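You operate a simulated robot arm through the tools that you are given. There is no shell and no other tool. Be economical: measure what you need, move in short steps, check, and stop when the job is done.

You are at the controls of a simulated two-armed robot. One attempt, no reset.

TASK
Pick up the oil can with one hand, pass it to the other hand and put it on the small cream table top. Take the teal brush and put it in the teal box. Stack the 6 A fuse from the red cabinet top on top of the 10 A fuse. Put the small white spool labelled "L-62" from the top of the service table on the top of the steel wall shelf and the small white spool marked "L-83" on the red cabinet top. Push the second red cabinet drawer from the top shut. Open the top red cabinet drawer, fetch the grey pulley from there and set it in the white tray and shut the drawer again. Any order will do. Set down upright: oil can, small white spool.
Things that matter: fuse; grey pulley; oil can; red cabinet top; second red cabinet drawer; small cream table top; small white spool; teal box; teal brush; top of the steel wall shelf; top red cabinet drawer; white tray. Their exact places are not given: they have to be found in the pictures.

Only the result counts: the job must be done as asked and must still hold three seconds after the hand-in. Knocking over, shifting, dropping, spilling or breaking anything else fails it.

THE ROBOT
Two 7-joint arms with two-finger parallel grippers on one trunk, on a base that drives. Base frame: it is fixed to the floor where the robot stands at the start and does not move with it; the origin is under the middle of the robot, x ahead of it, y to its left, z up. Lengths are in m, angles in degrees, forces in N, time in s.
The left shoulder is at the start at [0.05, 0.161, 1.098], the right one opposite. With the tool pointing down near the work surface each hand reaches from about 0.16 to 0.68 m from the robot's upright axis, wherever it stands, measured 20 degrees to its own side. Places, roughly: fuse [2.25, -2, 1]; grey pulley [2.25, -2, 0.75]; oil can [0.5, 0, 1]; red cabinet top [2.2, -2, 0.9]; second red cabinet drawer [2.2, -1.7, 0.6]; small cream table top [-0.2, 1.5, 0.8]; small white spool [1, 0, 0.75]; teal box [3.75, 0.5, 0.75]; teal brush (5x3x21 cm) [0.5, -2, 1]; top of the steel wall shelf (18x22 cm) [2.66, -2.04, 0.88]; top red cabinet drawer [2.2, -1.9, 0.8]; white tray (14x21x10 cm) [3.9, 0.3, 0.8]. Payload 3.43 kg a hand.
The TCP of each hand is the grasp point between the finger pads, 0.03 m short of the fingertips. In the tool frame z runs along the fingers and y along their closing line. Largest opening 0.094 m; finger width 0.028, thickness 0.01; the body of the gripper, 0.05 by 0.096 m, starts 0.055 m behind the TCP.
Orientation is that of the tool frame in the base frame, as a unit quaternion [w, x, y, z]. With the fingers straight down and closing along the base's y, the tool's x points along the base's -x, its y along +y and its z along -z.

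THE INTERFACE
- The arms move only by the tool nudge_tool. It takes "left_plan", "right_plan" or both (then of equal length, played together; a hand with none holds still); each is a list that holds one entry, the list of rows, each a list of 7 numbers: the shift along the tool's x, y, z in m, then the turn, a rotation vector about the tool's x, y, z in degrees, then the opening in per cent of the stroke, from 0 (shut) to 100 (fully open). In form: [[[x, y, z, ax, ay, az, hand], ...]]. A call has 1 to 10 rows; each row is the pose to reach, as a shift and turn from the pose commanded when the call began, along the tool's axes at that moment. A row lasts 0.2 s, in which the tool goes at most 0.05 m and 8.6 degrees; a call with a longer step from one row to the next is refused whole, and so is a gripper value outside its range. A pose out of reach is approached as far as the arm can. The call stops where the force on the tool passes 40 N (or 10 N more than at its start, if that is more) or the arm is blocked; 0.2 s more then pass. Each finger travels about 0.045 m/s and halts on what it meets, pressing with about 28 N; the grip force reading is that of the motor and also rises with nothing between the fingers. The clock runs only during rows and for 0.2 s after the last one: add rows that repeat a pose to give the fingers time. The reply holds the time, the measured pose of the TCP, the force on the tool along the base axes, the opening and the grip force, in the units named above and with some noise, with the torque about the TCP (base axes, N m) and any sound that the robot's microphone picked up.
- Cameras (640 x 400 px; columns grow to the right, rows downward): "scene" is now at [0.1221, -0.0092, 1.2364]; the picture's right is [-0.09, -1.00, 0.00], its down [-0.50, 0.04, -0.87] and it looks along [0.86, -0.08, -0.50] (base axes); focal length 257 px, centre (320, 200). "left" rides on the left gripper at [0.076, -0.014, -0.102] in its tool frame; the picture's right is [0.18, 0.98, 0.00], its down [-0.75, 0.14, -0.64] and it looks along [-0.63, 0.12, 0.77] (tool axes); focal length 243 px, centre (320, 200). "right" rides on the right gripper at [0.076, 0.014, -0.102] in its tool frame; the picture's right is [-0.18, 0.98, 0.00], its down [-0.75, -0.14, -0.64] and it looks along [-0.63, -0.12, 0.77] (tool axes); focal length 243 px, centre (320, 200).
- get_image(camera): a new picture of that camera. No time passes.
- slide_trunk(by): slides the trunk up (or, below 0, down) by that many m; the arms and the scene camera ride with it, the base frame stays. It gives what a move gives, with no picture.
- steer(legs): drives the robot by 1 to 6 legs, each [ahead, left, turn to the left] in m, m and degrees, along the robot's own axes; the way and the turn of a leg run together, so that a leg with both is an arc; at most 1.5 m and 180 degrees a leg. The arms and the cameras ride along, it lands a little off, and it stops where it bumps. It gives what a move gives.
- head_to(pan, tilt): turns the head with the scene camera to pan (to the left, within 80 degrees either way) and tilt (down, from -29 to 69), counted from straight ahead of the robot. It gives what a move gives.
- point_at(camera, pixels): for up to 12 pixels [column, row] of the newest picture of that camera ("zoom" is the newest enlarged one), the place [x, y, z] in the base frame of the surface seen there, good to about 0.002 m, but the place of the scene camera against the robot may be out by one fixed shift of up to 0.012 m in any direction. No time passes.
- inspect(camera, box): a new picture of the part [left, top, right, bottom] of that camera's present view, enlarged. No time passes.
- hand_in(): hands the job in; it is judged then, once.

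Go step by step. Measure first, check grasps and placings, and put right what went wrong. The budget is 322 turns and 200 pictures, counting those below and the enlarged ones. Unless the task says otherwise, let go and move clear before handing in, and close with one line.

The tools are called after "Request:" as name(argument=value, ...) on one line, values as JSON. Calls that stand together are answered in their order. nudge_tool: Moves the arms, as the interface text tells. Its arguments: {"type":"object","properties":{"left_plan":{"type":"array","items":{"type":"array","items":{"type":"array","items":{"type":"number"}}}},"right_plan":{"type":"array","items":{"type":"array","items":{"type":"array","items":{"type":"number"}}}}},"required":[]} The other tools are called the same way: slide_trunk (by) slides the trunk up or down; steer (legs) drives the base; head_to (pan, tilt) turns the head that bears the scene camera; get_image (camera) takes a picture; point_at (camera, pixels) gives the place of the surface under pixels of a picture; inspect (camera, box) takes an enlarged picture of a part of a camera's view; hand_in () hands the job in.

At the start:

```text
clock: 0.0
left_position: [0.4603, 0.1061, 1.0689]
left_tcp_rot: [0.0, -0.001, 1.0, 0.0]
left_wrist_force: [0.2, 0.5, -0.1]
left_torque: [-0.02, 0.0, 0.0]
left_opening: 0.0939
left_gripper_force: 0.1
right_position: [0.3135, -0.1486, 1.1011]
right_tcp_rot: [-0.001, 0.0, 1.0, -0.001]
right_wrist_force: [1.1, -0.4, 0.0]
right_torque: [-0.01, -0.01, 0.02]
right_opening: 0.0939
right_gripper_force: 0.0
trunk travel left (down, up): [-0.125, 0.142]
robot x, y, heading: [-0.0017, 0.0028, -0.1]
head pan, tilt: [-5.0, 30.1]
```

scene: 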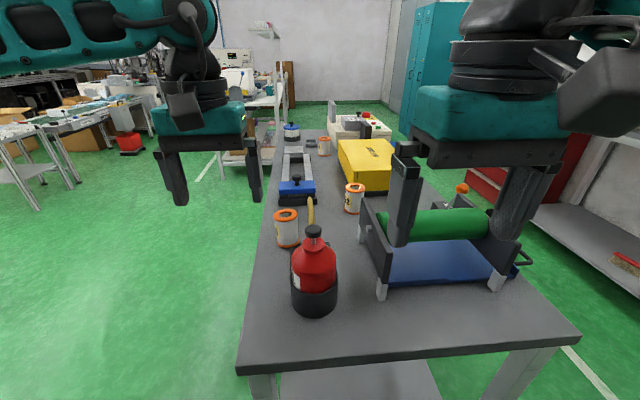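
right: 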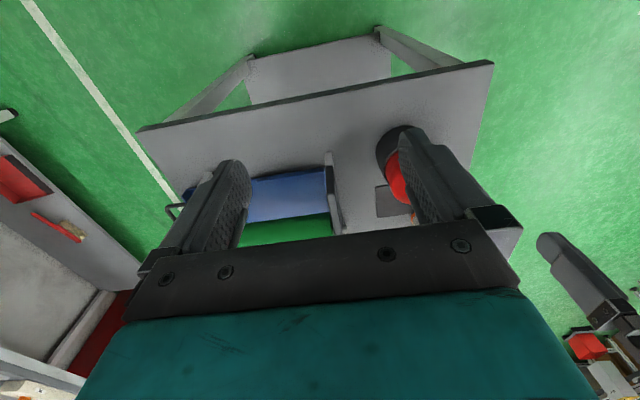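
left: 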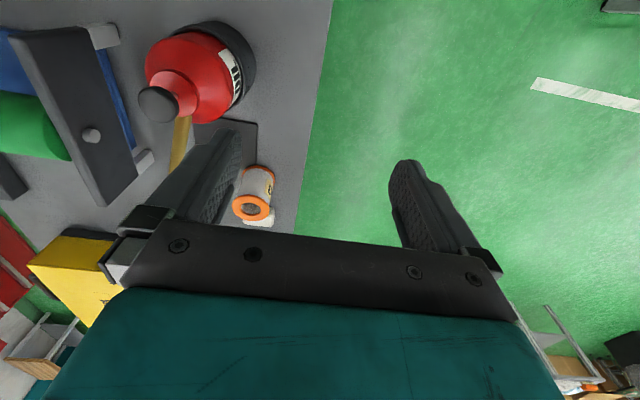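

The oil can stands at (314,270) with spools at (286,228), (354,198) and (324,146). I'll measure these and zoom in on the labels.

Request:
point_at(camera="scene", pixels=[[314, 232], [314, 250], [314, 290], [314, 310], [286, 214], [286, 235], [354, 187], [354, 200], [324, 146], [250, 345], [575, 340], [275, 300]])

Request:
inspect(camera="scene", box=[240, 110, 440, 320])

Request:
head_to(pan=-60, tilt=20)

Request:
get_image(camera="scene")

```text
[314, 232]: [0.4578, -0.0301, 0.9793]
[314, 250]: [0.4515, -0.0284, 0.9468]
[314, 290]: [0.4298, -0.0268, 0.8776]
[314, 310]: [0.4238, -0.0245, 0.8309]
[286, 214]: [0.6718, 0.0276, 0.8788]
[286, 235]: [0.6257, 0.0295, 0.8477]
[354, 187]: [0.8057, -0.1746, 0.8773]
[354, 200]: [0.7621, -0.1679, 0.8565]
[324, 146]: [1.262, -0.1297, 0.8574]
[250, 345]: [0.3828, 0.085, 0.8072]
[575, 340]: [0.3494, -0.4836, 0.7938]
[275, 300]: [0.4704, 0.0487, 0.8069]
```

```text
1.90 times, centred on (340, 215) of scene
```

zoom: 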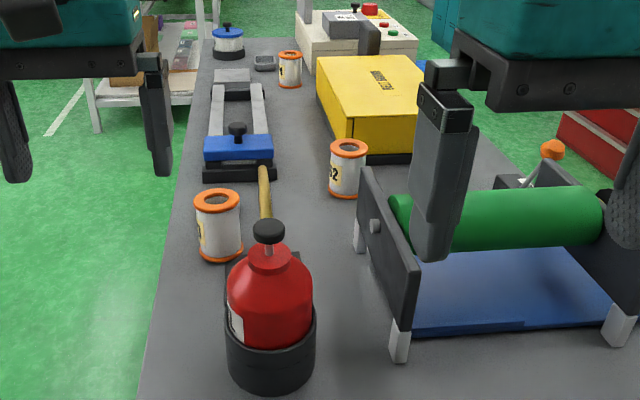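

```text
clock: 1.2
left_position: [0.4604, 0.106, 1.0702]
left_tcp_rot: [0.0, 0.0, 1.0, 0.0]
left_wrist_force: [-0.8, -0.2, -0.4]
left_torque: [-0.02, -0.02, -0.01]
left_opening: 0.0942
left_gripper_force: 0.1
right_position: [0.3131, -0.1479, 1.1017]
right_tcp_rot: [0.001, 0.0, 1.0, 0.0]
right_wrist_force: [0.0, -0.3, 0.3]
right_torque: [-0.02, 0.01, -0.01]
right_opening: 0.0943
right_gripper_force: 0.0
trunk travel left (down, up): [-0.125, 0.142]
robot x, y, heading: [0.0013, 0.0007, 0.1]
head pan, tilt: [-60.0, 20.0]
```

```text
195 pictures are left
```

scene: 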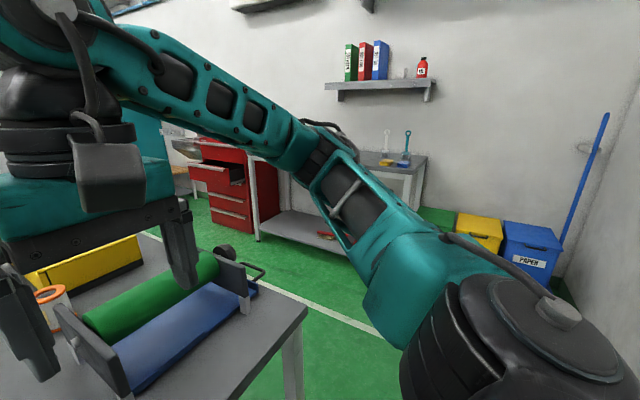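

The red cabinet (second drawer open at ~(220,180)), bench and brush at (405,145) are visible. I'll look to the left for the cream table.

Request:
inspect(camera="scene", box=[320, 110, 480, 210])

Request:
point_at(camera="scene", pixels=[[406, 133], [405, 152], [403, 164], [387, 162], [420, 160], [418, 170], [250, 170], [230, 160], [190, 165], [235, 185], [325, 235]])

Request:
head_to(pan=75, tilt=25)

Request:
get_image(camera="scene")

```text
4.00 times, centred on (400, 160) of scene
```

zoom: 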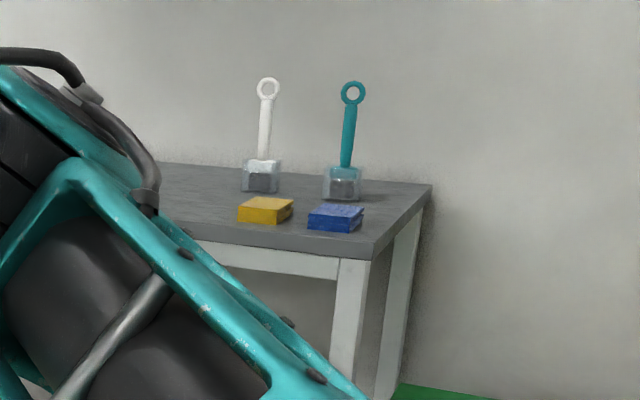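

```text
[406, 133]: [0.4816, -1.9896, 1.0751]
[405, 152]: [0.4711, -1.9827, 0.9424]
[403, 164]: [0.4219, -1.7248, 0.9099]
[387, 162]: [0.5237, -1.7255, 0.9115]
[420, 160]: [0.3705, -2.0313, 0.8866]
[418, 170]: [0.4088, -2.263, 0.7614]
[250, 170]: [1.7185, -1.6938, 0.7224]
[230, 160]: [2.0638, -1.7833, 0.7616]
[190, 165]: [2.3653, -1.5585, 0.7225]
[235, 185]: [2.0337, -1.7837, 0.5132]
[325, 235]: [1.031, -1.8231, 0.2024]
```

```text
clock: 3.4
left_position: [0.4614, 0.1057, 1.0693]
left_tcp_rot: [0.0, -0.001, 1.0, 0.0]
left_wrist_force: [-0.8, -0.4, 1.0]
left_torque: [0.0, -0.02, -0.01]
left_opening: 0.094
left_gripper_force: 0.0
right_position: [0.3135, -0.1482, 1.1008]
right_tcp_rot: [-0.001, 0.0, 1.0, 0.0]
right_wrist_force: [0.1, -0.2, -0.7]
right_torque: [0.0, -0.02, -0.01]
right_opening: 0.0939
right_gripper_force: 0.0
trunk travel left (down, up): [-0.125, 0.142]
robot x, y, heading: [0.002, 0.0021, -0.1]
head pan, tilt: [75.0, 25.0]
```

```text
193 pictures are left
```

scene: 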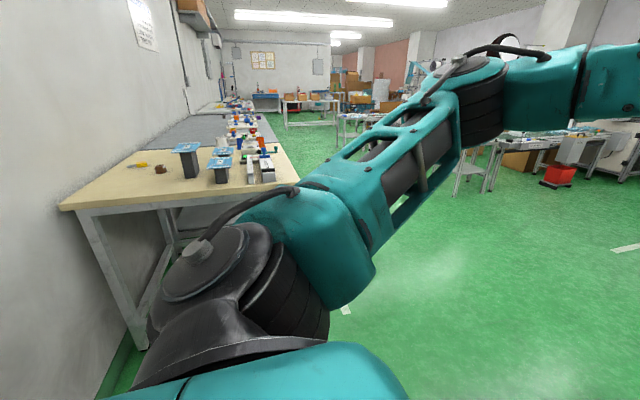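

The small cream table top is at (150,185) in this picture. I'll measure it.

Request:
point_at(camera="scene", pixels=[[65, 205], [150, 190], [200, 190], [230, 192], [280, 180], [160, 170], [120, 180], [140, 166], [187, 148], [190, 175], [220, 163], [265, 185]])

Request:
inspect(camera="scene", box=[50, 90, 330, 265])

```text
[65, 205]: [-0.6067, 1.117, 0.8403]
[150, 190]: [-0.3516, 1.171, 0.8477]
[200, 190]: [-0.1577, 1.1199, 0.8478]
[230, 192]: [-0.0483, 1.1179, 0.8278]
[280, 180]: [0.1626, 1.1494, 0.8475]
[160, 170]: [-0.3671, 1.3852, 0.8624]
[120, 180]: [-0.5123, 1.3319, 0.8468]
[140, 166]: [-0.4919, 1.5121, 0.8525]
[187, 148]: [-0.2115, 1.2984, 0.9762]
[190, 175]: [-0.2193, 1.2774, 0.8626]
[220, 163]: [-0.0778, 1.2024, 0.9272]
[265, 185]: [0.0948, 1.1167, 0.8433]
```

```text
2.29 times, centred on (190, 178) of scene
```

zoom: 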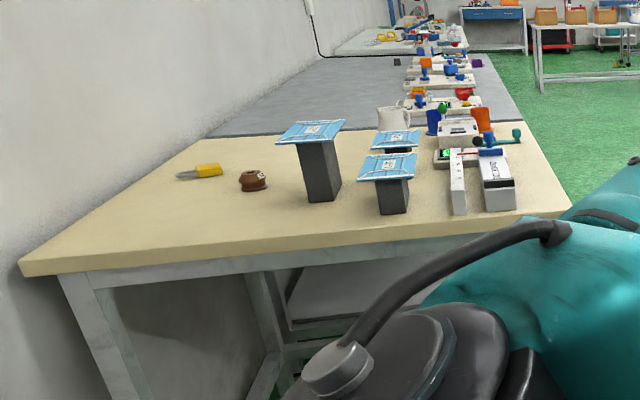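

The cream top is at z≈0.847, with free space around (-0.4, 1.2). Now I'll look at the oil can up close.

Request:
inspect(camera="left", box=[120, 0, 300, 120])

Request:
head_to(pan=-3, tilt=42)

Request:
get_image(camera="scene")

Request:
inspect(camera="scene", box=[240, 120, 400, 240])

```text
3.33 times, centred on (210, 60) of left
```

zoom: 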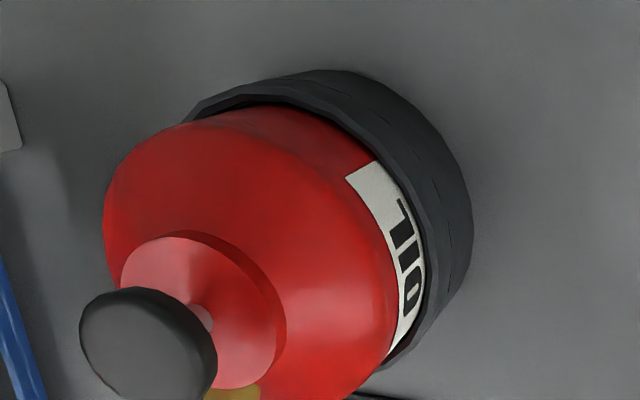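

```text
clock: 4.9
left_position: [0.4606, 0.1061, 1.0688]
left_tcp_rot: [0.001, -0.001, 1.0, 0.001]
left_wrist_force: [0.0, -0.3, 0.5]
left_torque: [-0.01, -0.02, -0.01]
left_opening: 0.0939
left_gripper_force: 0.2
right_position: [0.3137, -0.1475, 1.1024]
right_tcp_rot: [0.0, -0.001, 1.0, 0.0]
right_wrist_force: [-0.2, -0.4, 0.6]
right_torque: [0.04, -0.03, -0.01]
right_opening: 0.0942
right_gripper_force: 0.1
trunk travel left (down, up): [-0.125, 0.142]
robot x, y, heading: [-0.0023, -0.0017, 0.3]
head pan, tilt: [-3.0, 42.0]
```

```text
190 pictures are left
```

scene: 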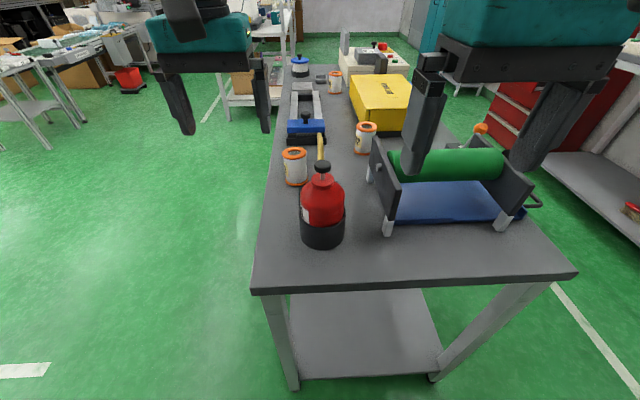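

```text
3.33 times, centred on (320, 180) of scene
```

zoom: 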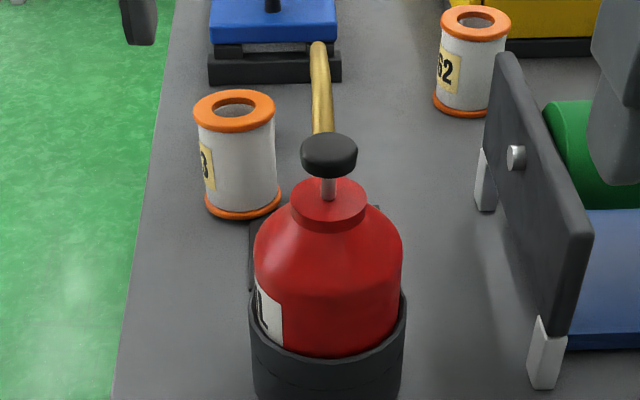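

I'll measure the can's widths and the edges of the spools in this zoom.

Request:
point_at(camera="zoom", pixels=[[259, 260], [400, 260], [329, 260], [328, 150], [328, 205], [303, 155], [355, 155], [253, 320], [400, 320], [328, 300], [328, 365], [328, 395]])

Request:
point_at(camera="scene", pixels=[[295, 153], [366, 127], [335, 75], [270, 280], [560, 272], [330, 270], [285, 190], [310, 145], [380, 235], [376, 160]])

Request:
get_image(camera="left")

```text
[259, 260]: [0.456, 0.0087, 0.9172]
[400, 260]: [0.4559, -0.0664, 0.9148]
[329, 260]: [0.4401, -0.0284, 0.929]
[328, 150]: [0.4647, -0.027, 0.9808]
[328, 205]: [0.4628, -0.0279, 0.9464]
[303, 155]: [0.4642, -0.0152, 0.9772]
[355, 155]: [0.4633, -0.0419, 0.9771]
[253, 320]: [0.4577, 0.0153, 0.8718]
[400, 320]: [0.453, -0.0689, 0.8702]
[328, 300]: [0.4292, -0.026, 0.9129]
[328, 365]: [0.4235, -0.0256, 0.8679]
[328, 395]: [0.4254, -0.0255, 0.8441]
```

```text
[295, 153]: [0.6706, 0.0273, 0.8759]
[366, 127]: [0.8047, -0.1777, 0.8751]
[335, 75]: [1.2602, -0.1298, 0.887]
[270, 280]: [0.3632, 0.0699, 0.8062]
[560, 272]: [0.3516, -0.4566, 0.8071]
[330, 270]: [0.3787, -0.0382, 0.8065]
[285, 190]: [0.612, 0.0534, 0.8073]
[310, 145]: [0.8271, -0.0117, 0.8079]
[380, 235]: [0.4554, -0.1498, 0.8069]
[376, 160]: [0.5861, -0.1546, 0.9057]
```

```text
188 pictures are left
```

left: 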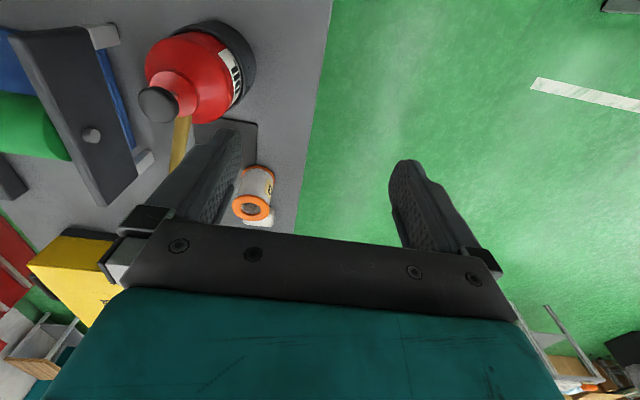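

Compare against the left hand camera to calibrate the scene camera: knob (158,104), spool ring top, table corner.

Request:
point_at(camera="left", pixels=[[158, 104], [140, 104], [177, 104], [158, 88], [158, 121], [250, 219], [238, 207], [268, 207], [253, 197], [210, 75], [240, 60], [90, 136]])

Request:
inspect(camera="left", box=[200, 140, 320, 240])

Request:
point_at(camera="scene", pixels=[[322, 165], [374, 168], [366, 122], [286, 153], [304, 153], [295, 150], [295, 157]])

```text
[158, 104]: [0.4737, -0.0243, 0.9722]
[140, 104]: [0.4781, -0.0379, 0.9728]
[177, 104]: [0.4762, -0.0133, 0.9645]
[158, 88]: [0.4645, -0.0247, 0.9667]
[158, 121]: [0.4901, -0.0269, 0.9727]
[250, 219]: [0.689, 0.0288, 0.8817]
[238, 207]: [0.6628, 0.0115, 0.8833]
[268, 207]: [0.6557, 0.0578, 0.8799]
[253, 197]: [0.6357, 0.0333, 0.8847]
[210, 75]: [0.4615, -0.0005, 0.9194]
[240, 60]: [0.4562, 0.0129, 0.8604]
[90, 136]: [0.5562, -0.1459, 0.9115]
```

```text
4.00 times, centred on (260, 190) of left
```

zoom: 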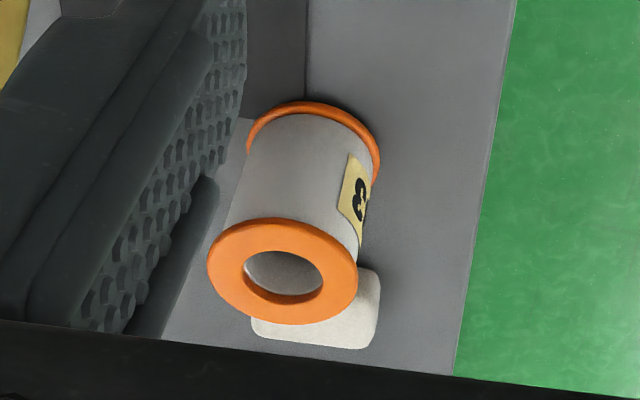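

```text
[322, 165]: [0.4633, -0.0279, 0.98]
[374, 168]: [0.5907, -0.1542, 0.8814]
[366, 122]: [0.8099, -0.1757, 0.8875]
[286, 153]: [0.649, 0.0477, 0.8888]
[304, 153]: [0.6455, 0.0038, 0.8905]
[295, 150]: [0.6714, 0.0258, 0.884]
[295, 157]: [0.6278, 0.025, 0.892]
```

Calibration: hand-camera place ≈ scene place + (0.012, 0.004, -0.008). The can stands at about (0.475,-0.025), knob top z 0.972, body Ø0.076. Plan: left hand takes the body from the left side horizontally (camera up), right hand takes the knob from above. First I yaw the left hand.

Request:
nudge_tool(left_plan=[[[0, 0.02, 0, 0, 0, -8.5, 100], [0, 0.04, 0, 0, 0, -17, 100], [0, 0.06, 0, 0, 0, -25.5, 100], [0, 0.08, 0, 0, 0, -34, 100], [0, 0.1, 0, 0, 0, -42.5, 100], [0, 0.12, 0, 0, 0, -51, 100], [0, 0.14, 0, 0, 0, -59.5, 100], [0, 0.14, 0, 0, 0, -68, 100], [0, 0.14, 0, 0, 0, -76.5, 100], [0, 0.14, 0, 0, 0, -85, 100]]])

```text
clock: 7.1
left_position: [0.4608, 0.2455, 1.0696]
left_tcp_rot: [0.001, -0.677, 0.736, 0.001]
left_wrist_force: [0.1, -1.5, 0.6]
left_torque: [0.04, 0.0, -0.03]
left_opening: 0.0941
left_gripper_force: 0.1
right_position: [0.3137, -0.1483, 1.1016]
right_tcp_rot: [0.0, 0.001, 1.0, 0.0]
right_wrist_force: [0.1, -1.0, -0.2]
right_torque: [-0.01, 0.0, 0.03]
right_opening: 0.094
right_gripper_force: 0.0
trunk travel left (down, up): [-0.125, 0.142]
robot x, y, heading: [-0.0013, -0.0013, 0.1]
head pan, tilt: [-3.0, 42.0]
```

Yaw done. Now tilt the left hand about its y by about 76° so that the fingers point to -y, camera up.

Request:
nudge_tool(left_plan=[[[0, 0, 0, 0, 8.5, 0, 100], [0, 0, 0, 0, 17, 0, 100], [0, 0, 0, 0, 25.5, 0, 100], [0, 0, 0, 0, 34, 0, 100], [0, 0, 0, 0, 42.5, 0, 100], [0, 0, 0, 0, 51, 0, 100], [0, 0, 0, 0, 59.5, 0, 100], [0, 0, 0, 0, 68, 0, 100], [0, 0, 0, 0, 76.5, 0, 100], [0, 0, 0, 0, 76.5, 0, 100]]])

Request:
get_image(camera="scene")

Request:
get_image(camera="left")

```text
clock: 9.3
left_position: [0.4611, 0.2464, 1.0686]
left_tcp_rot: [-0.456, -0.531, 0.579, -0.419]
left_wrist_force: [0.7, 0.2, -0.7]
left_torque: [-0.04, 0.03, -0.01]
left_opening: 0.0941
left_gripper_force: 0.0
right_position: [0.3125, -0.1482, 1.1017]
right_tcp_rot: [0.001, 0.001, 1.0, 0.0]
right_wrist_force: [0.0, 0.0, 0.4]
right_torque: [0.02, 0.01, 0.0]
right_opening: 0.0939
right_gripper_force: 0.1
trunk travel left (down, up): [-0.125, 0.142]
robot x, y, heading: [0.0004, 0.0002, -0.1]
head pan, tilt: [-3.0, 42.0]
```

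```text
186 pictures are left
```

scene: 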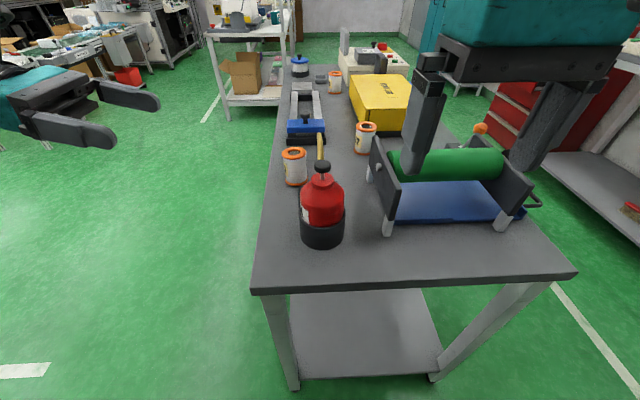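

```text
185 pictures are left
```

left: 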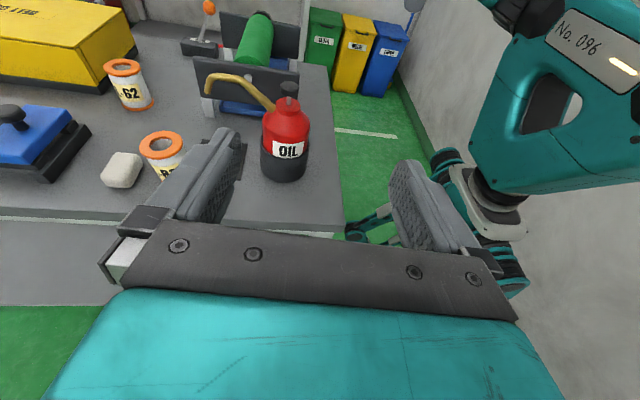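

The spout curves away in +x, and the can is graspable from this side. I'll go to a pre-grasp 0.13 m short of it.

Request:
nudge_tool(left_plan=[[[-0.0227, -0.0072, 0.0346, 0, 0, 0, 100], [-0.0454, -0.0144, 0.0692, 0, 0, 0, 100], [-0.068, -0.0216, 0.1038, 0, 0, 0, 100], [-0.091, -0.0288, 0.1384, 0, 0, 0, 100], [-0.1136, -0.036, 0.173, 0, 0, 0, 100]]])

Request:
get_image(camera="left")

```text
clock: 10.5
left_position: [0.4843, 0.1013, 0.9188]
left_tcp_rot: [-0.455, -0.532, 0.578, -0.419]
left_wrist_force: [0.4, -1.7, -0.5]
left_torque: [-0.01, 0.03, 0.04]
left_opening: 0.0942
left_gripper_force: 0.0
right_position: [0.313, -0.1489, 1.1013]
right_tcp_rot: [-0.001, 0.001, 1.0, 0.0]
right_wrist_force: [0.6, -0.4, -0.3]
right_torque: [0.03, 0.03, -0.01]
right_opening: 0.094
right_gripper_force: 0.2
trunk travel left (down, up): [-0.125, 0.142]
robot x, y, heading: [-0.0023, -0.0039, -0.2]
head pan, tilt: [-3.0, 42.0]
```

```text
184 pictures are left
```

left: 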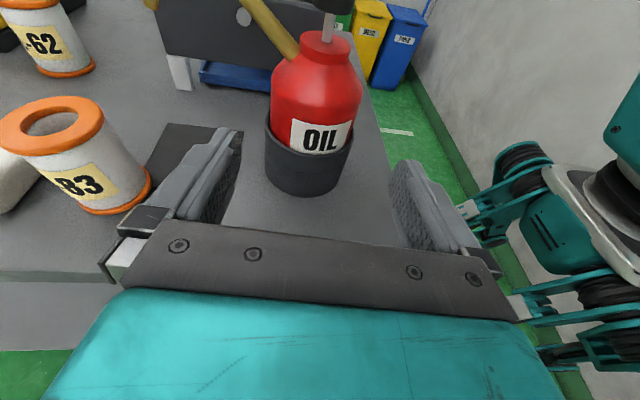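

Label reads "OIL"; spools -83 and -62 are visible. I'll measure the can's sides from here.

Request:
point_at(camera="left", pixels=[[274, 100], [317, 100], [359, 100], [317, 80], [317, 120], [320, 140], [310, 165], [310, 194], [230, 200], [283, 45], [322, 35]])

```text
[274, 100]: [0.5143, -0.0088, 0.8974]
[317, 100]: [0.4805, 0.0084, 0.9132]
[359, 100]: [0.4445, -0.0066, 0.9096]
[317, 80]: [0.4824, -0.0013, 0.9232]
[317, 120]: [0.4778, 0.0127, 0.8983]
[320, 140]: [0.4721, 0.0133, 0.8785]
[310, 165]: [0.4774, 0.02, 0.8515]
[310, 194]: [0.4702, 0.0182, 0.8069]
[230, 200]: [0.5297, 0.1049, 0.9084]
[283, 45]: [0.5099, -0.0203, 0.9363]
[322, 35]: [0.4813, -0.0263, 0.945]
```

Can axis is at about x 0.479, y -0.025. Advance 0.13 m with a 4 mm correction, then close.

Request:
nudge_tool(left_plan=[[[0, -0.004, 0.03, 0, 0, 0, 100], [0, -0.004, 0.06, 0, 0, 0, 100], [0, -0.004, 0.09, 0, 0, 0, 100], [0, -0.004, 0.11, 0, 0, 0, 100], [0, -0.004, 0.127, 0, 0, 0, 100], [0, -0.004, 0.127, 0, 0, 0, 50], [0, -0.004, 0.127, 0, 0, 0, 50], [0, -0.004, 0.127, 0, 0, 0, 50]]])

Request:
get_image(camera="left")

```text
clock: 12.3
left_position: [0.4778, -0.0206, 0.8895]
left_tcp_rot: [-0.456, -0.531, 0.579, -0.418]
left_wrist_force: [0.6, -2.5, 0.1]
left_torque: [0.09, -0.04, -0.03]
left_opening: 0.0836
left_gripper_force: 27.9
right_position: [0.3136, -0.1484, 1.0999]
right_tcp_rot: [0.0, 0.0, 1.0, 0.0]
right_wrist_force: [-0.2, 0.5, 0.0]
right_torque: [0.01, 0.0, 0.02]
right_opening: 0.0937
right_gripper_force: 0.0
trunk travel left (down, up): [-0.125, 0.142]
robot x, y, heading: [-0.0013, -0.0001, 0.3]
head pan, tilt: [-3.0, 42.0]
```

```text
183 pictures are left
```

left: 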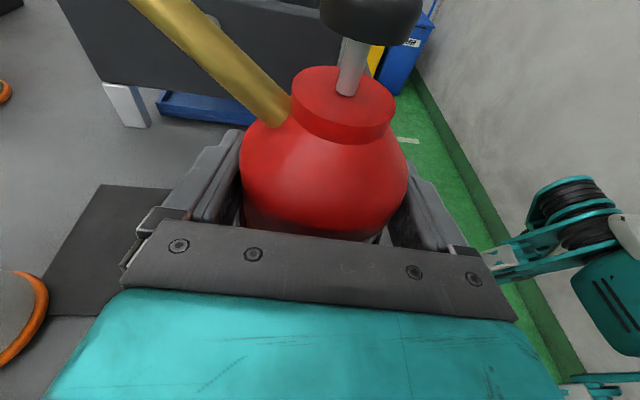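

Grip holds at 27.9 N. Lift 0.10 m and look.

Request:
nudge_tool(left_plan=[[[0.0195, 0, -0.0047, 0, 0, 0, 40], [0.039, 0, -0.0094, 0, 0, 0, 40], [0.0583, 0, -0.014, 0, 0, 0, 40], [0.0777, 0, -0.0187, 0, 0, 0, 40], [0.0972, 0, -0.0234, 0, 0, 0, 40], [0.0972, 0, -0.0234, 0, 0, 0, 40]]])

Request:
get_image(camera="scene")

```text
clock: 13.7
left_position: [0.4777, -0.0227, 0.9883]
left_tcp_rot: [-0.456, -0.531, 0.578, -0.419]
left_wrist_force: [0.0, 0.0, -3.3]
left_torque: [-0.02, 0.03, -0.03]
left_opening: 0.0644
left_gripper_force: 28.3
right_position: [0.3132, -0.1492, 1.1019]
right_tcp_rot: [0.001, 0.0, 1.0, 0.0]
right_wrist_force: [-0.2, 0.9, -0.8]
right_torque: [0.01, -0.03, 0.01]
right_opening: 0.0942
right_gripper_force: 0.1
trunk travel left (down, up): [-0.125, 0.142]
robot x, y, heading: [-0.0007, -0.0016, 0.1]
head pan, tilt: [-3.0, 42.0]
```

```text
182 pictures are left
```

scene: 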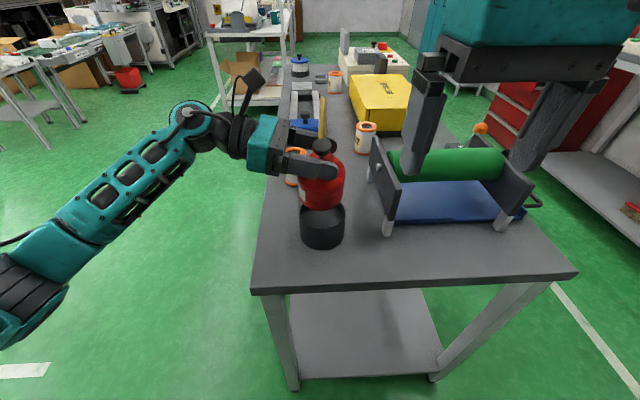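

The cup stays on the table (it is a holder) and the can rose, but the opening fell to 0.064. I'll check how it sits.

Request:
get_image(camera="left")

Request:
inspect(camera="scene", box=[260, 110, 380, 260])

```text
181 pictures are left
```

left: 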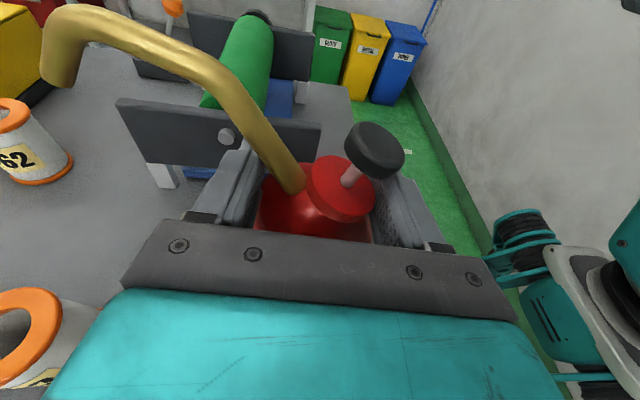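

```text
2.67 times, centred on (320, 185) of scene
```

zoom: 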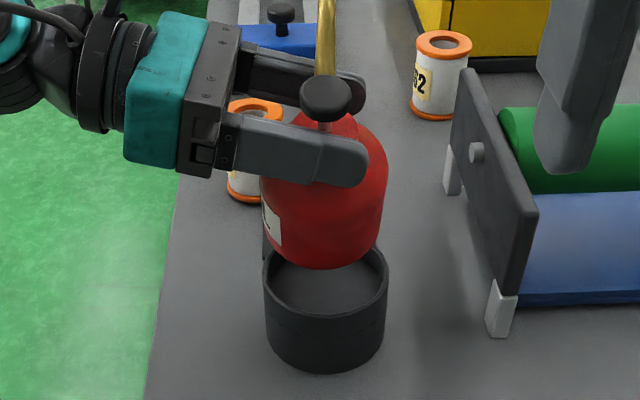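

The can slid to its shoulder and tilts a little. Measure knob and body to choose the right-hand grasp.

Request:
inspect(camera="left", box=[230, 100, 430, 250])

Request:
point_at(camera="left", pixels=[[375, 127], [375, 148], [349, 148], [401, 155], [373, 172], [342, 188], [318, 190], [368, 195], [350, 175], [305, 225], [380, 140], [280, 150]])

Request:
get_image(camera="right")

```text
2.67 times, centred on (330, 175) of left
```

zoom: 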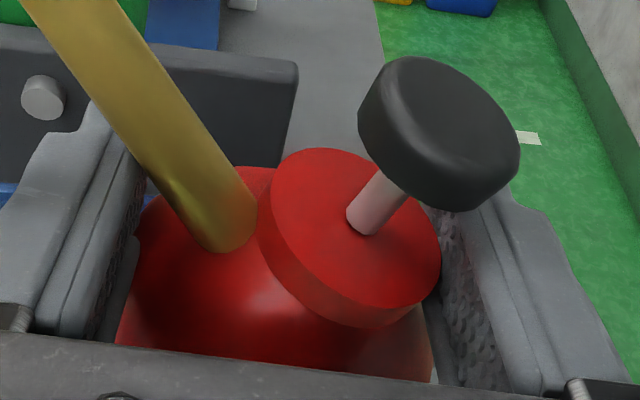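

```text
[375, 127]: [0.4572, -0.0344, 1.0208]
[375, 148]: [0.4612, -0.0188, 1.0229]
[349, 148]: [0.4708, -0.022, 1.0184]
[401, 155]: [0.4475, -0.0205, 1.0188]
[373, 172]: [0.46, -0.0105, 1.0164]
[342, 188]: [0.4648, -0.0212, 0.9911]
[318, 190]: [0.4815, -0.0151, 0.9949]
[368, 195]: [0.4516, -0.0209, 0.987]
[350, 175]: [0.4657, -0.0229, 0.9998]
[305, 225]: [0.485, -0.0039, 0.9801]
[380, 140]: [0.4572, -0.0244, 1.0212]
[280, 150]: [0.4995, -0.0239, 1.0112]
```

```text
178 pictures are left
```

right: 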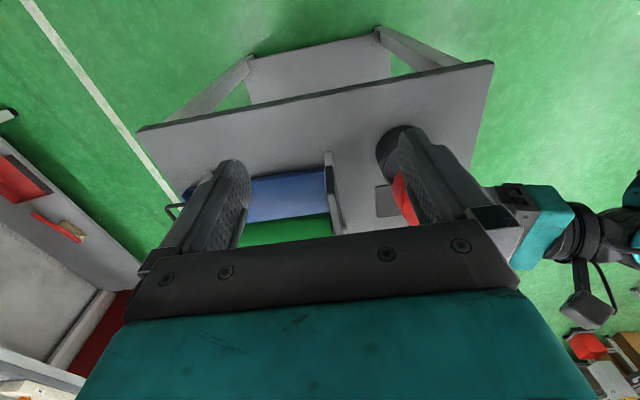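

The can hangs tilted by its shoulder, which leaves the right hand little room. I'd rather set it down on free table and regrip it lower; I'll look for space near the dark plate behind the cup.

Request:
get_image(camera="scene")

Request:
inspect(camera="left", box=[0, 150, 240, 390])

Request:
point_at(camera="left", pixels=[[60, 250], [120, 260], [140, 200], [30, 220], [70, 330], [10, 165], [120, 180]])

```text
177 pictures are left
```

scene: 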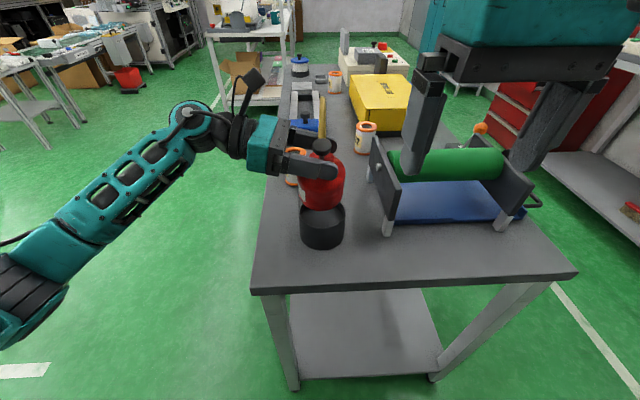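

```text
1.67 times, centred on (120, 270) of left
```

zoom: 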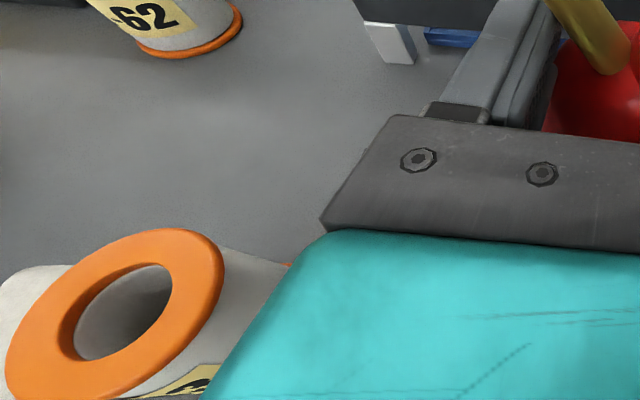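

```text
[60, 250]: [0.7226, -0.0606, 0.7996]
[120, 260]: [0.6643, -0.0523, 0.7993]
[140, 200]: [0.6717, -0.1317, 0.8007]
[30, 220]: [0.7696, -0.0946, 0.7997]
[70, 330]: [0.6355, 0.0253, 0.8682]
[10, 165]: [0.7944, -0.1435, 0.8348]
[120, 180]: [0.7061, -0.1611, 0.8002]
```

The region around is cramped, so I'll hand over in the air: the right hand will take the free-hanging red body from the right side, which squeezes it upright. First I gently lift 0.10 m more.

Request:
nudge_tool(left_plan=[[[0.0122, 0, -0.0029, 0, 0, 0, 40], [0.0243, 0, -0.0058, 0, 0, 0, 40], [0.0365, 0, -0.0088, 0, 0, 0, 40], [0.0486, 0, -0.0117, 0, 0, 0, 40], [0.0608, 0, -0.0146, 0, 0, 0, 40], [0.073, 0, -0.0175, 0, 0, 0, 40], [0.085, 0, -0.0205, 0, 0, 0, 40], [0.0972, 0, -0.0234, 0, 0, 0, 40]]])

Request:
get_image(camera="scene")

Request:
inspect(camera="left", box=[230, 100, 430, 250])

```text
clock: 15.5
left_position: [0.4771, -0.0219, 1.0884]
left_tcp_rot: [-0.456, -0.531, 0.578, -0.419]
left_wrist_force: [0.3, 0.1, -3.6]
left_torque: [0.01, -0.01, 0.02]
left_opening: 0.064
left_gripper_force: 28.3
right_position: [0.3137, -0.1482, 1.1006]
right_tcp_rot: [0.0, 0.0, 1.0, 0.0]
right_wrist_force: [0.1, 0.0, 0.1]
right_torque: [-0.03, -0.01, 0.0]
right_opening: 0.0941
right_gripper_force: 0.0
trunk travel left (down, up): [-0.125, 0.142]
robot x, y, heading: [-0.0009, -0.0022, 0.0]
head pan, tilt: [-3.0, 42.0]
```

```text
175 pictures are left
```

scene: 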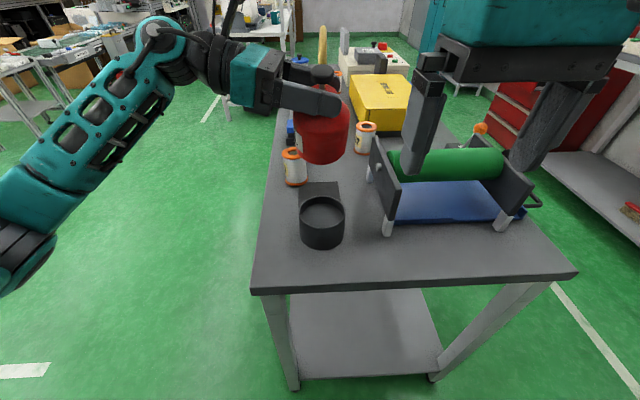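

```text
2.67 times, centred on (330, 175) of left
```

zoom: 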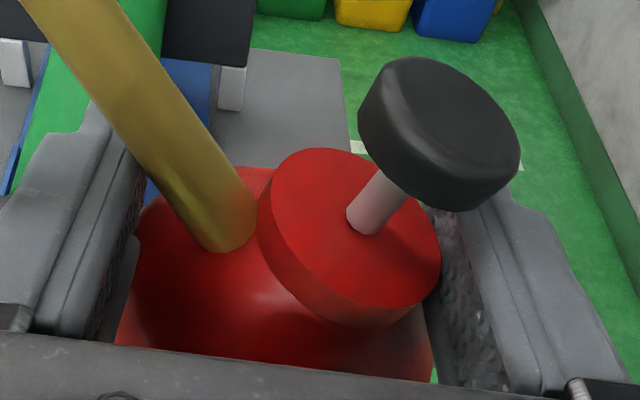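

The can is stable in the left hand and clear of the cup. Now yaw the right hand (mirror of the left) while moving it to the right.

Request:
nudge_tool(right_plan=[[[-0.02, -0.02, 0, 0, 0, 8.5, 100], [-0.04, -0.04, 0, 0, 0, 17, 100], [-0.06, -0.06, 0, 0, 0, 25.5, 100], [-0.08, -0.08, 0, 0, 0, 34, 100], [-0.1, -0.1, 0, 0, 0, 42.5, 100], [-0.12, -0.12, 0, 0, 0, 51, 100], [-0.13, -0.14, 0, 0, 0, 59.5, 100], [-0.13, -0.15, 0, 0, 0, 68, 100], [-0.13, -0.15, 0, 0, 0, 76.5, 100], [-0.13, -0.15, 0, 0, 0, 85, 100]]])

Request:
nudge_tool(right_plan=[[[0, 0, 0, 0, 8.5, 0, 100], [0, 0, 0, 0, 17, 0, 100], [0, 0, 0, 0, 25.5, 0, 100], [0, 0, 0, 0, 34, 0, 100], [0, 0, 0, 0, 42.5, 0, 100], [0, 0, 0, 0, 51, 0, 100], [0, 0, 0, 0, 59.5, 0, 100], [0, 0, 0, 0, 68, 0, 100], [0, 0, 0, 0, 76.5, 0, 100], [0, 0, 0, 0, 80, 0, 100]]])

Request:
get_image(camera="right")

Request:
get_image(camera="scene")

```text
clock: 17.7
left_position: [0.4779, -0.0213, 1.0877]
left_tcp_rot: [-0.457, -0.53, 0.579, -0.418]
left_wrist_force: [0.1, 0.3, -4.1]
left_torque: [0.01, -0.01, -0.02]
left_opening: 0.0641
left_gripper_force: 28.5
right_position: [0.444, -0.2989, 1.1014]
right_tcp_rot: [0.001, 0.677, 0.736, 0.0]
right_wrist_force: [-0.2, 0.3, 0.1]
right_torque: [-0.02, 0.0, -0.02]
right_opening: 0.094
right_gripper_force: 0.1
trunk travel left (down, up): [-0.125, 0.142]
robot x, y, heading: [-0.0003, 0.0007, -0.2]
head pan, tilt: [-3.0, 42.0]
```

```text
clock: 19.9
left_position: [0.4789, -0.0213, 1.0886]
left_tcp_rot: [-0.456, -0.531, 0.579, -0.418]
left_wrist_force: [0.5, 1.0, -4.5]
left_torque: [0.02, 0.02, 0.0]
left_opening: 0.0644
left_gripper_force: 27.7
right_position: [0.444, -0.2984, 1.1016]
right_tcp_rot: [-0.475, 0.517, 0.564, 0.434]
right_wrist_force: [0.5, 1.0, 0.3]
right_torque: [-0.03, -0.01, -0.02]
right_opening: 0.0939
right_gripper_force: 0.1
trunk travel left (down, up): [-0.125, 0.142]
robot x, y, heading: [0.0006, 0.0015, 0.1]
head pan, tilt: [-3.0, 42.0]
```

```text
173 pictures are left
```

right: 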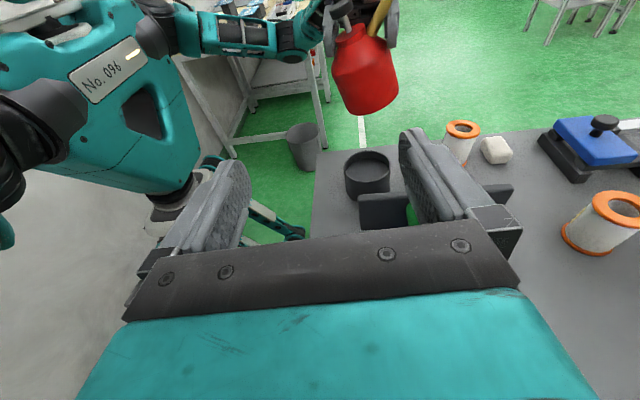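

```text
172 pictures are left
```

scene: 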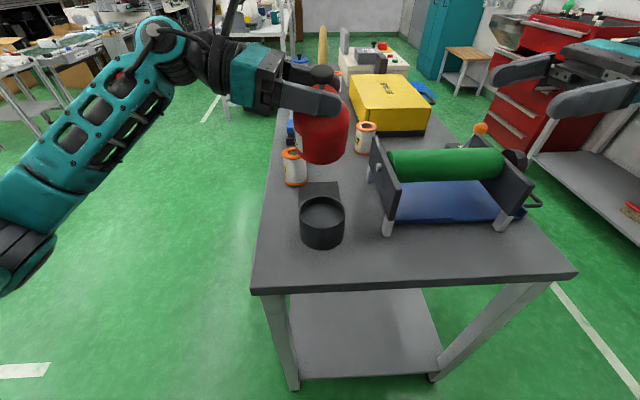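

The body hangs free, bottom leaning toward +x. Measure the body.

Request:
inspect(camera="right", box=[300, 0, 440, 130])

Request:
point_at(camera="right", pixels=[[338, 75], [362, 80], [390, 70], [342, 100], [368, 98], [395, 88], [346, 112], [360, 60], [335, 50], [388, 50], [395, 100]])

```text
3.08 times, centred on (370, 65) of right
```

zoom: 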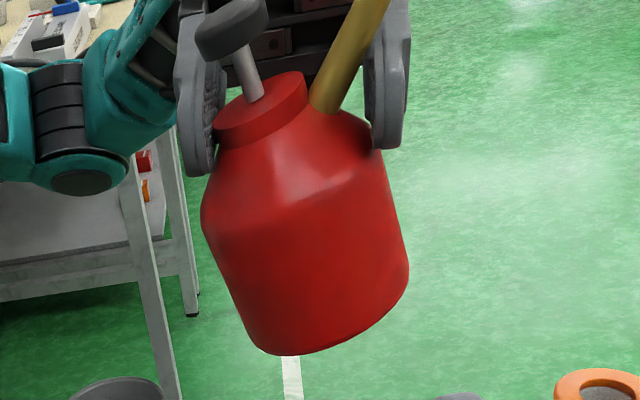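

```text
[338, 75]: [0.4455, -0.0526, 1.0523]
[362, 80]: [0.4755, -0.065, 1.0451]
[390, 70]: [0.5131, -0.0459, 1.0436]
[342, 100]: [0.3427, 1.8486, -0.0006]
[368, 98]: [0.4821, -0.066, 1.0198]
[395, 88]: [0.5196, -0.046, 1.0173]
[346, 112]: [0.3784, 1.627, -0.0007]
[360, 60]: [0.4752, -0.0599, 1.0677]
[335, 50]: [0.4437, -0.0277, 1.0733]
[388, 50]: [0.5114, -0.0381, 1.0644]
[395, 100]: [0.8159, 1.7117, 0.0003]
```

The can leans ~17°, so I'll roll the right hand by -17° to match, and go to a pre-grasp 0.12 m short of the body.

Request:
nudge_tool(right_plan=[[[-0.006, 0.013, 0.031, 0, 0, -3.4, 100], [-0.012, 0.026, 0.062, 0, 0, -6.8, 100], [-0.018, 0.039, 0.093, 0, 0, -10.2, 100], [-0.024, 0.052, 0.124, 0, 0, -13.6, 100], [-0.029, 0.065, 0.154, 0, 0, -17, 100]]])

Request:
get_image(camera="right")

```text
clock: 21.1
left_position: [0.4778, -0.0216, 1.0875]
left_tcp_rot: [-0.455, -0.532, 0.578, -0.419]
left_wrist_force: [-0.2, 0.2, -5.1]
left_torque: [0.02, -0.02, 0.01]
left_opening: 0.0645
left_gripper_force: 28.2
right_position: [0.495, -0.1463, 1.0471]
right_tcp_rot: [-0.403, 0.429, 0.635, 0.5]
right_wrist_force: [0.9, -0.2, 0.3]
right_torque: [-0.04, -0.01, 0.01]
right_opening: 0.094
right_gripper_force: 0.0
trunk travel left (down, up): [-0.125, 0.142]
robot x, y, heading: [0.0019, -0.0021, 0.1]
head pan, tilt: [-3.0, 42.0]
```

```text
170 pictures are left
```

right: 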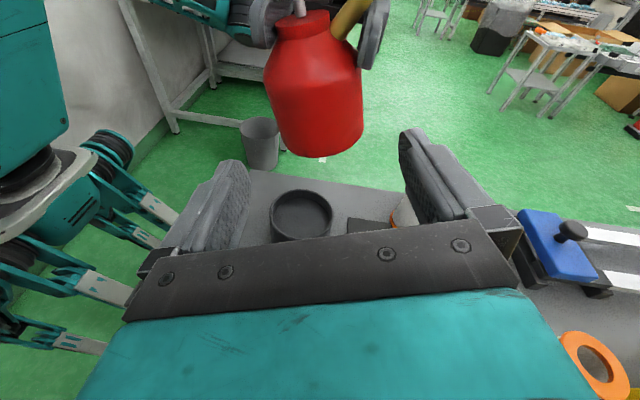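

The can is now aligned with the hand. Measure its edges before closing in.

Request:
point_at(camera="right", pixels=[[276, 110], [315, 110], [358, 110], [284, 135], [320, 135], [361, 125], [320, 150], [310, 80], [268, 85], [358, 85]])

```text
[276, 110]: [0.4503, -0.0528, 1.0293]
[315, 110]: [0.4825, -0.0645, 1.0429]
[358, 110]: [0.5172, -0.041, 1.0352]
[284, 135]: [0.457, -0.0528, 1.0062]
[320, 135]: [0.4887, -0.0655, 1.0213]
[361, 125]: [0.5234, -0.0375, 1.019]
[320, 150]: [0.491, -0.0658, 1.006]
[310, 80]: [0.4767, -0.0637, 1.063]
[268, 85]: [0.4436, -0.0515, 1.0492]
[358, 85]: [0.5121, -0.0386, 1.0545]
```

The line of approach meets the body axis at (0.485,-0.028,1.027). Advance and close.

Request:
nudge_tool(right_plan=[[[0, 0.001, 0.03, 0, 0, 0, 100], [0, 0.001, 0.06, 0, 0, 0, 100], [0, 0.001, 0.09, 0, 0, 0, 100], [0, 0.001, 0.119, 0, 0, 0, 100], [0, 0.001, 0.119, 0, 0, 0, 40], [0, 0.001, 0.119, 0, 0, 0, 40], [0, 0.001, 0.119, 0, 0, 0, 40], [0, 0.001, 0.119, 0, 0, 0, 40]]])

Request:
get_image(camera="right")

Request:
get_image(camera="scene")

```text
clock: 22.9
left_position: [0.4798, -0.0209, 1.0886]
left_tcp_rot: [-0.455, -0.532, 0.577, -0.42]
left_wrist_force: [16.5, 3.1, 0.6]
left_torque: [0.28, -0.77, 0.39]
left_opening: 0.0643
left_gripper_force: 27.6
right_position: [0.4859, -0.0291, 1.0253]
right_tcp_rot: [-0.405, 0.427, 0.637, 0.498]
right_wrist_force: [-15.5, -2.8, -0.3]
right_torque: [-0.04, -0.25, -0.23]
right_opening: 0.0849
right_gripper_force: 27.5
trunk travel left (down, up): [-0.125, 0.142]
robot x, y, heading: [0.0014, -0.0016, -0.2]
head pan, tilt: [-3.0, 42.0]
```

```text
169 pictures are left
```

right: 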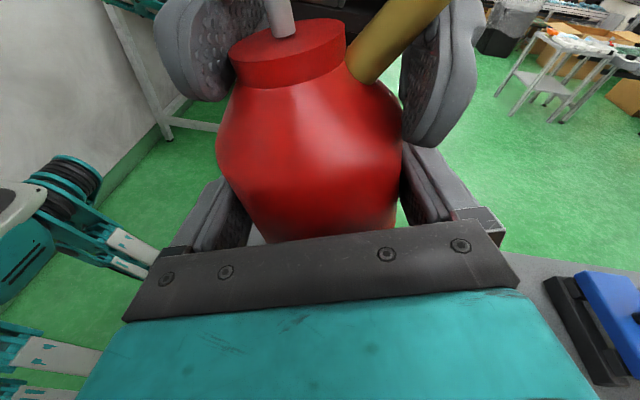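

```text
168 pictures are left
```

scene: 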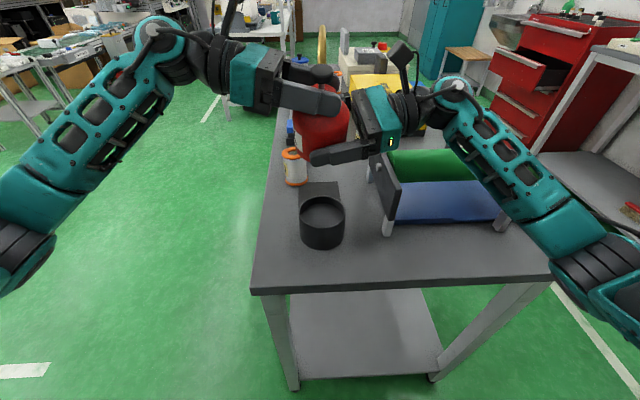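

The right hand holds the body at 0.085 (both grips agree on Ø≈0.084). Open the left hand and retreat it straight back.

Request:
nudge_tool(left_plan=[[[0, 0, 0, 0, 0, 0, 70], [0, 0, 0, 0, 0, 0, 100], [0, 0, 0, 0, 0, 0, 100], [0, 0, -0.03, 0, 0, 0, 100], [0, 0, -0.07, 0, 0, 0, 100], [0, 0, -0.11, 0, 0, 0, 100], [0, 0, -0.16, 0, 0, 0, 100]]])

Request:
get_image(camera="right")

Request:
get_image(camera="left")

```text
clock: 24.5
left_position: [0.4914, 0.1341, 1.1254]
left_tcp_rot: [-0.456, -0.531, 0.579, -0.418]
left_wrist_force: [0.4, 0.5, 0.0]
left_torque: [0.0, -0.01, -0.03]
left_opening: 0.0939
left_gripper_force: 0.0
right_position: [0.486, -0.0288, 1.0253]
right_tcp_rot: [-0.405, 0.429, 0.635, 0.499]
right_wrist_force: [-0.1, 0.2, 0.1]
right_torque: [-0.02, -0.02, 0.01]
right_opening: 0.0846
right_gripper_force: 27.9
trunk travel left (down, up): [-0.125, 0.142]
robot x, y, heading: [0.0036, 0.0041, -0.2]
head pan, tilt: [-3.0, 42.0]
```

```text
167 pictures are left
```

right: 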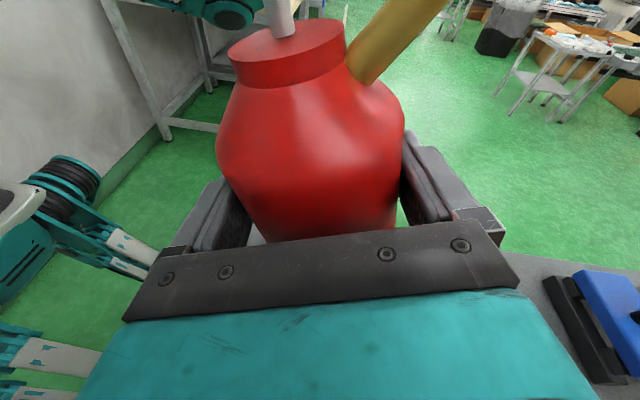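

```text
166 pictures are left
```

left: 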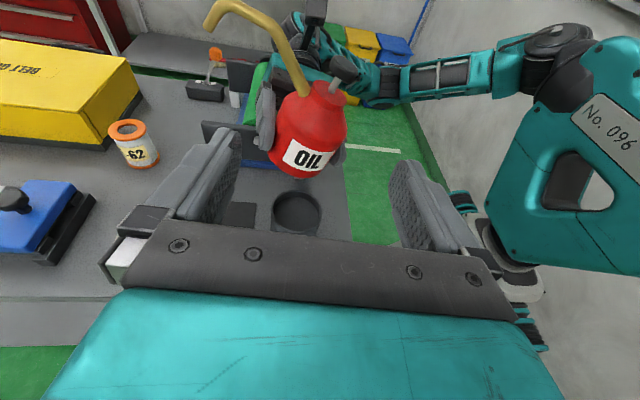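

Handover succeeded; the can is in the right hand only. Roll back by +17° to bring it upright and check from both sides.

Request:
nudge_tool(right_plan=[[[0, 0, 0, 0, 0, 6, 30], [0, 0, 0, 0, 0, 12, 30], [0, 0, 0, 0, 0, 17, 30]]])

Request:
get_image(camera="left")

Request:
inspect(camera="left", box=[200, 60, 400, 210])

Request:
inspect(camera="scene", box=[240, 40, 420, 180])

```text
clock: 25.3
left_position: [0.4913, 0.1345, 1.1258]
left_tcp_rot: [-0.456, -0.531, 0.579, -0.418]
left_wrist_force: [0.0, -0.7, -0.1]
left_torque: [0.02, -0.05, 0.02]
left_opening: 0.0941
left_gripper_force: 0.0
right_position: [0.4864, -0.0294, 1.0254]
right_tcp_rot: [-0.474, 0.518, 0.564, 0.434]
right_wrist_force: [-0.4, 0.2, 0.7]
right_torque: [-0.02, 0.01, 0.0]
right_opening: 0.0848
right_gripper_force: 27.9
trunk travel left (down, up): [-0.125, 0.142]
robot x, y, heading: [-0.0012, -0.0027, 0.0]
head pan, tilt: [-3.0, 42.0]
```

```text
165 pictures are left
```

left: 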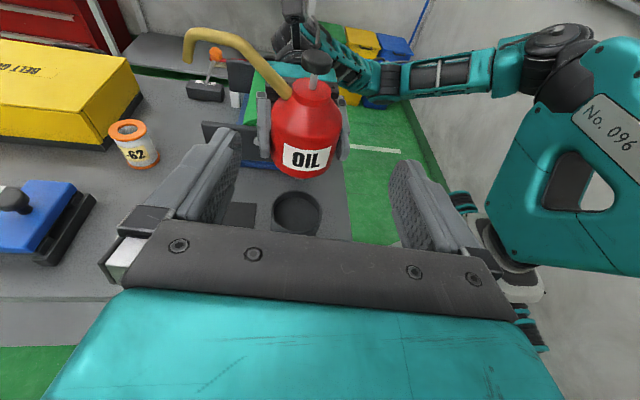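

```text
2.67 times, centred on (300, 135) of left
```

zoom: 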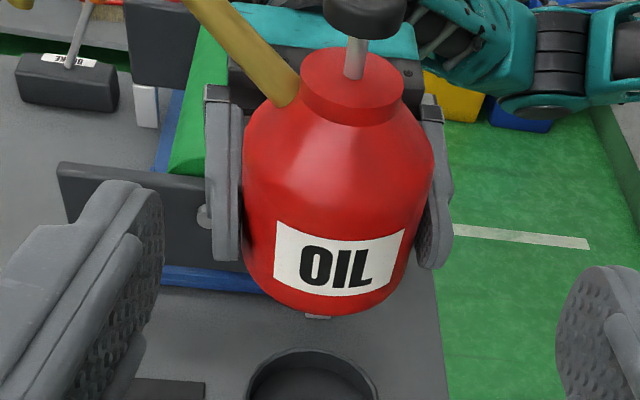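

```text
2.86 times, centred on (330, 110) of scene
```

zoom: 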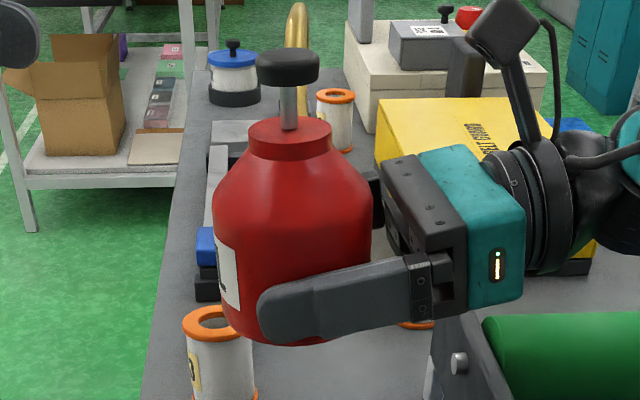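

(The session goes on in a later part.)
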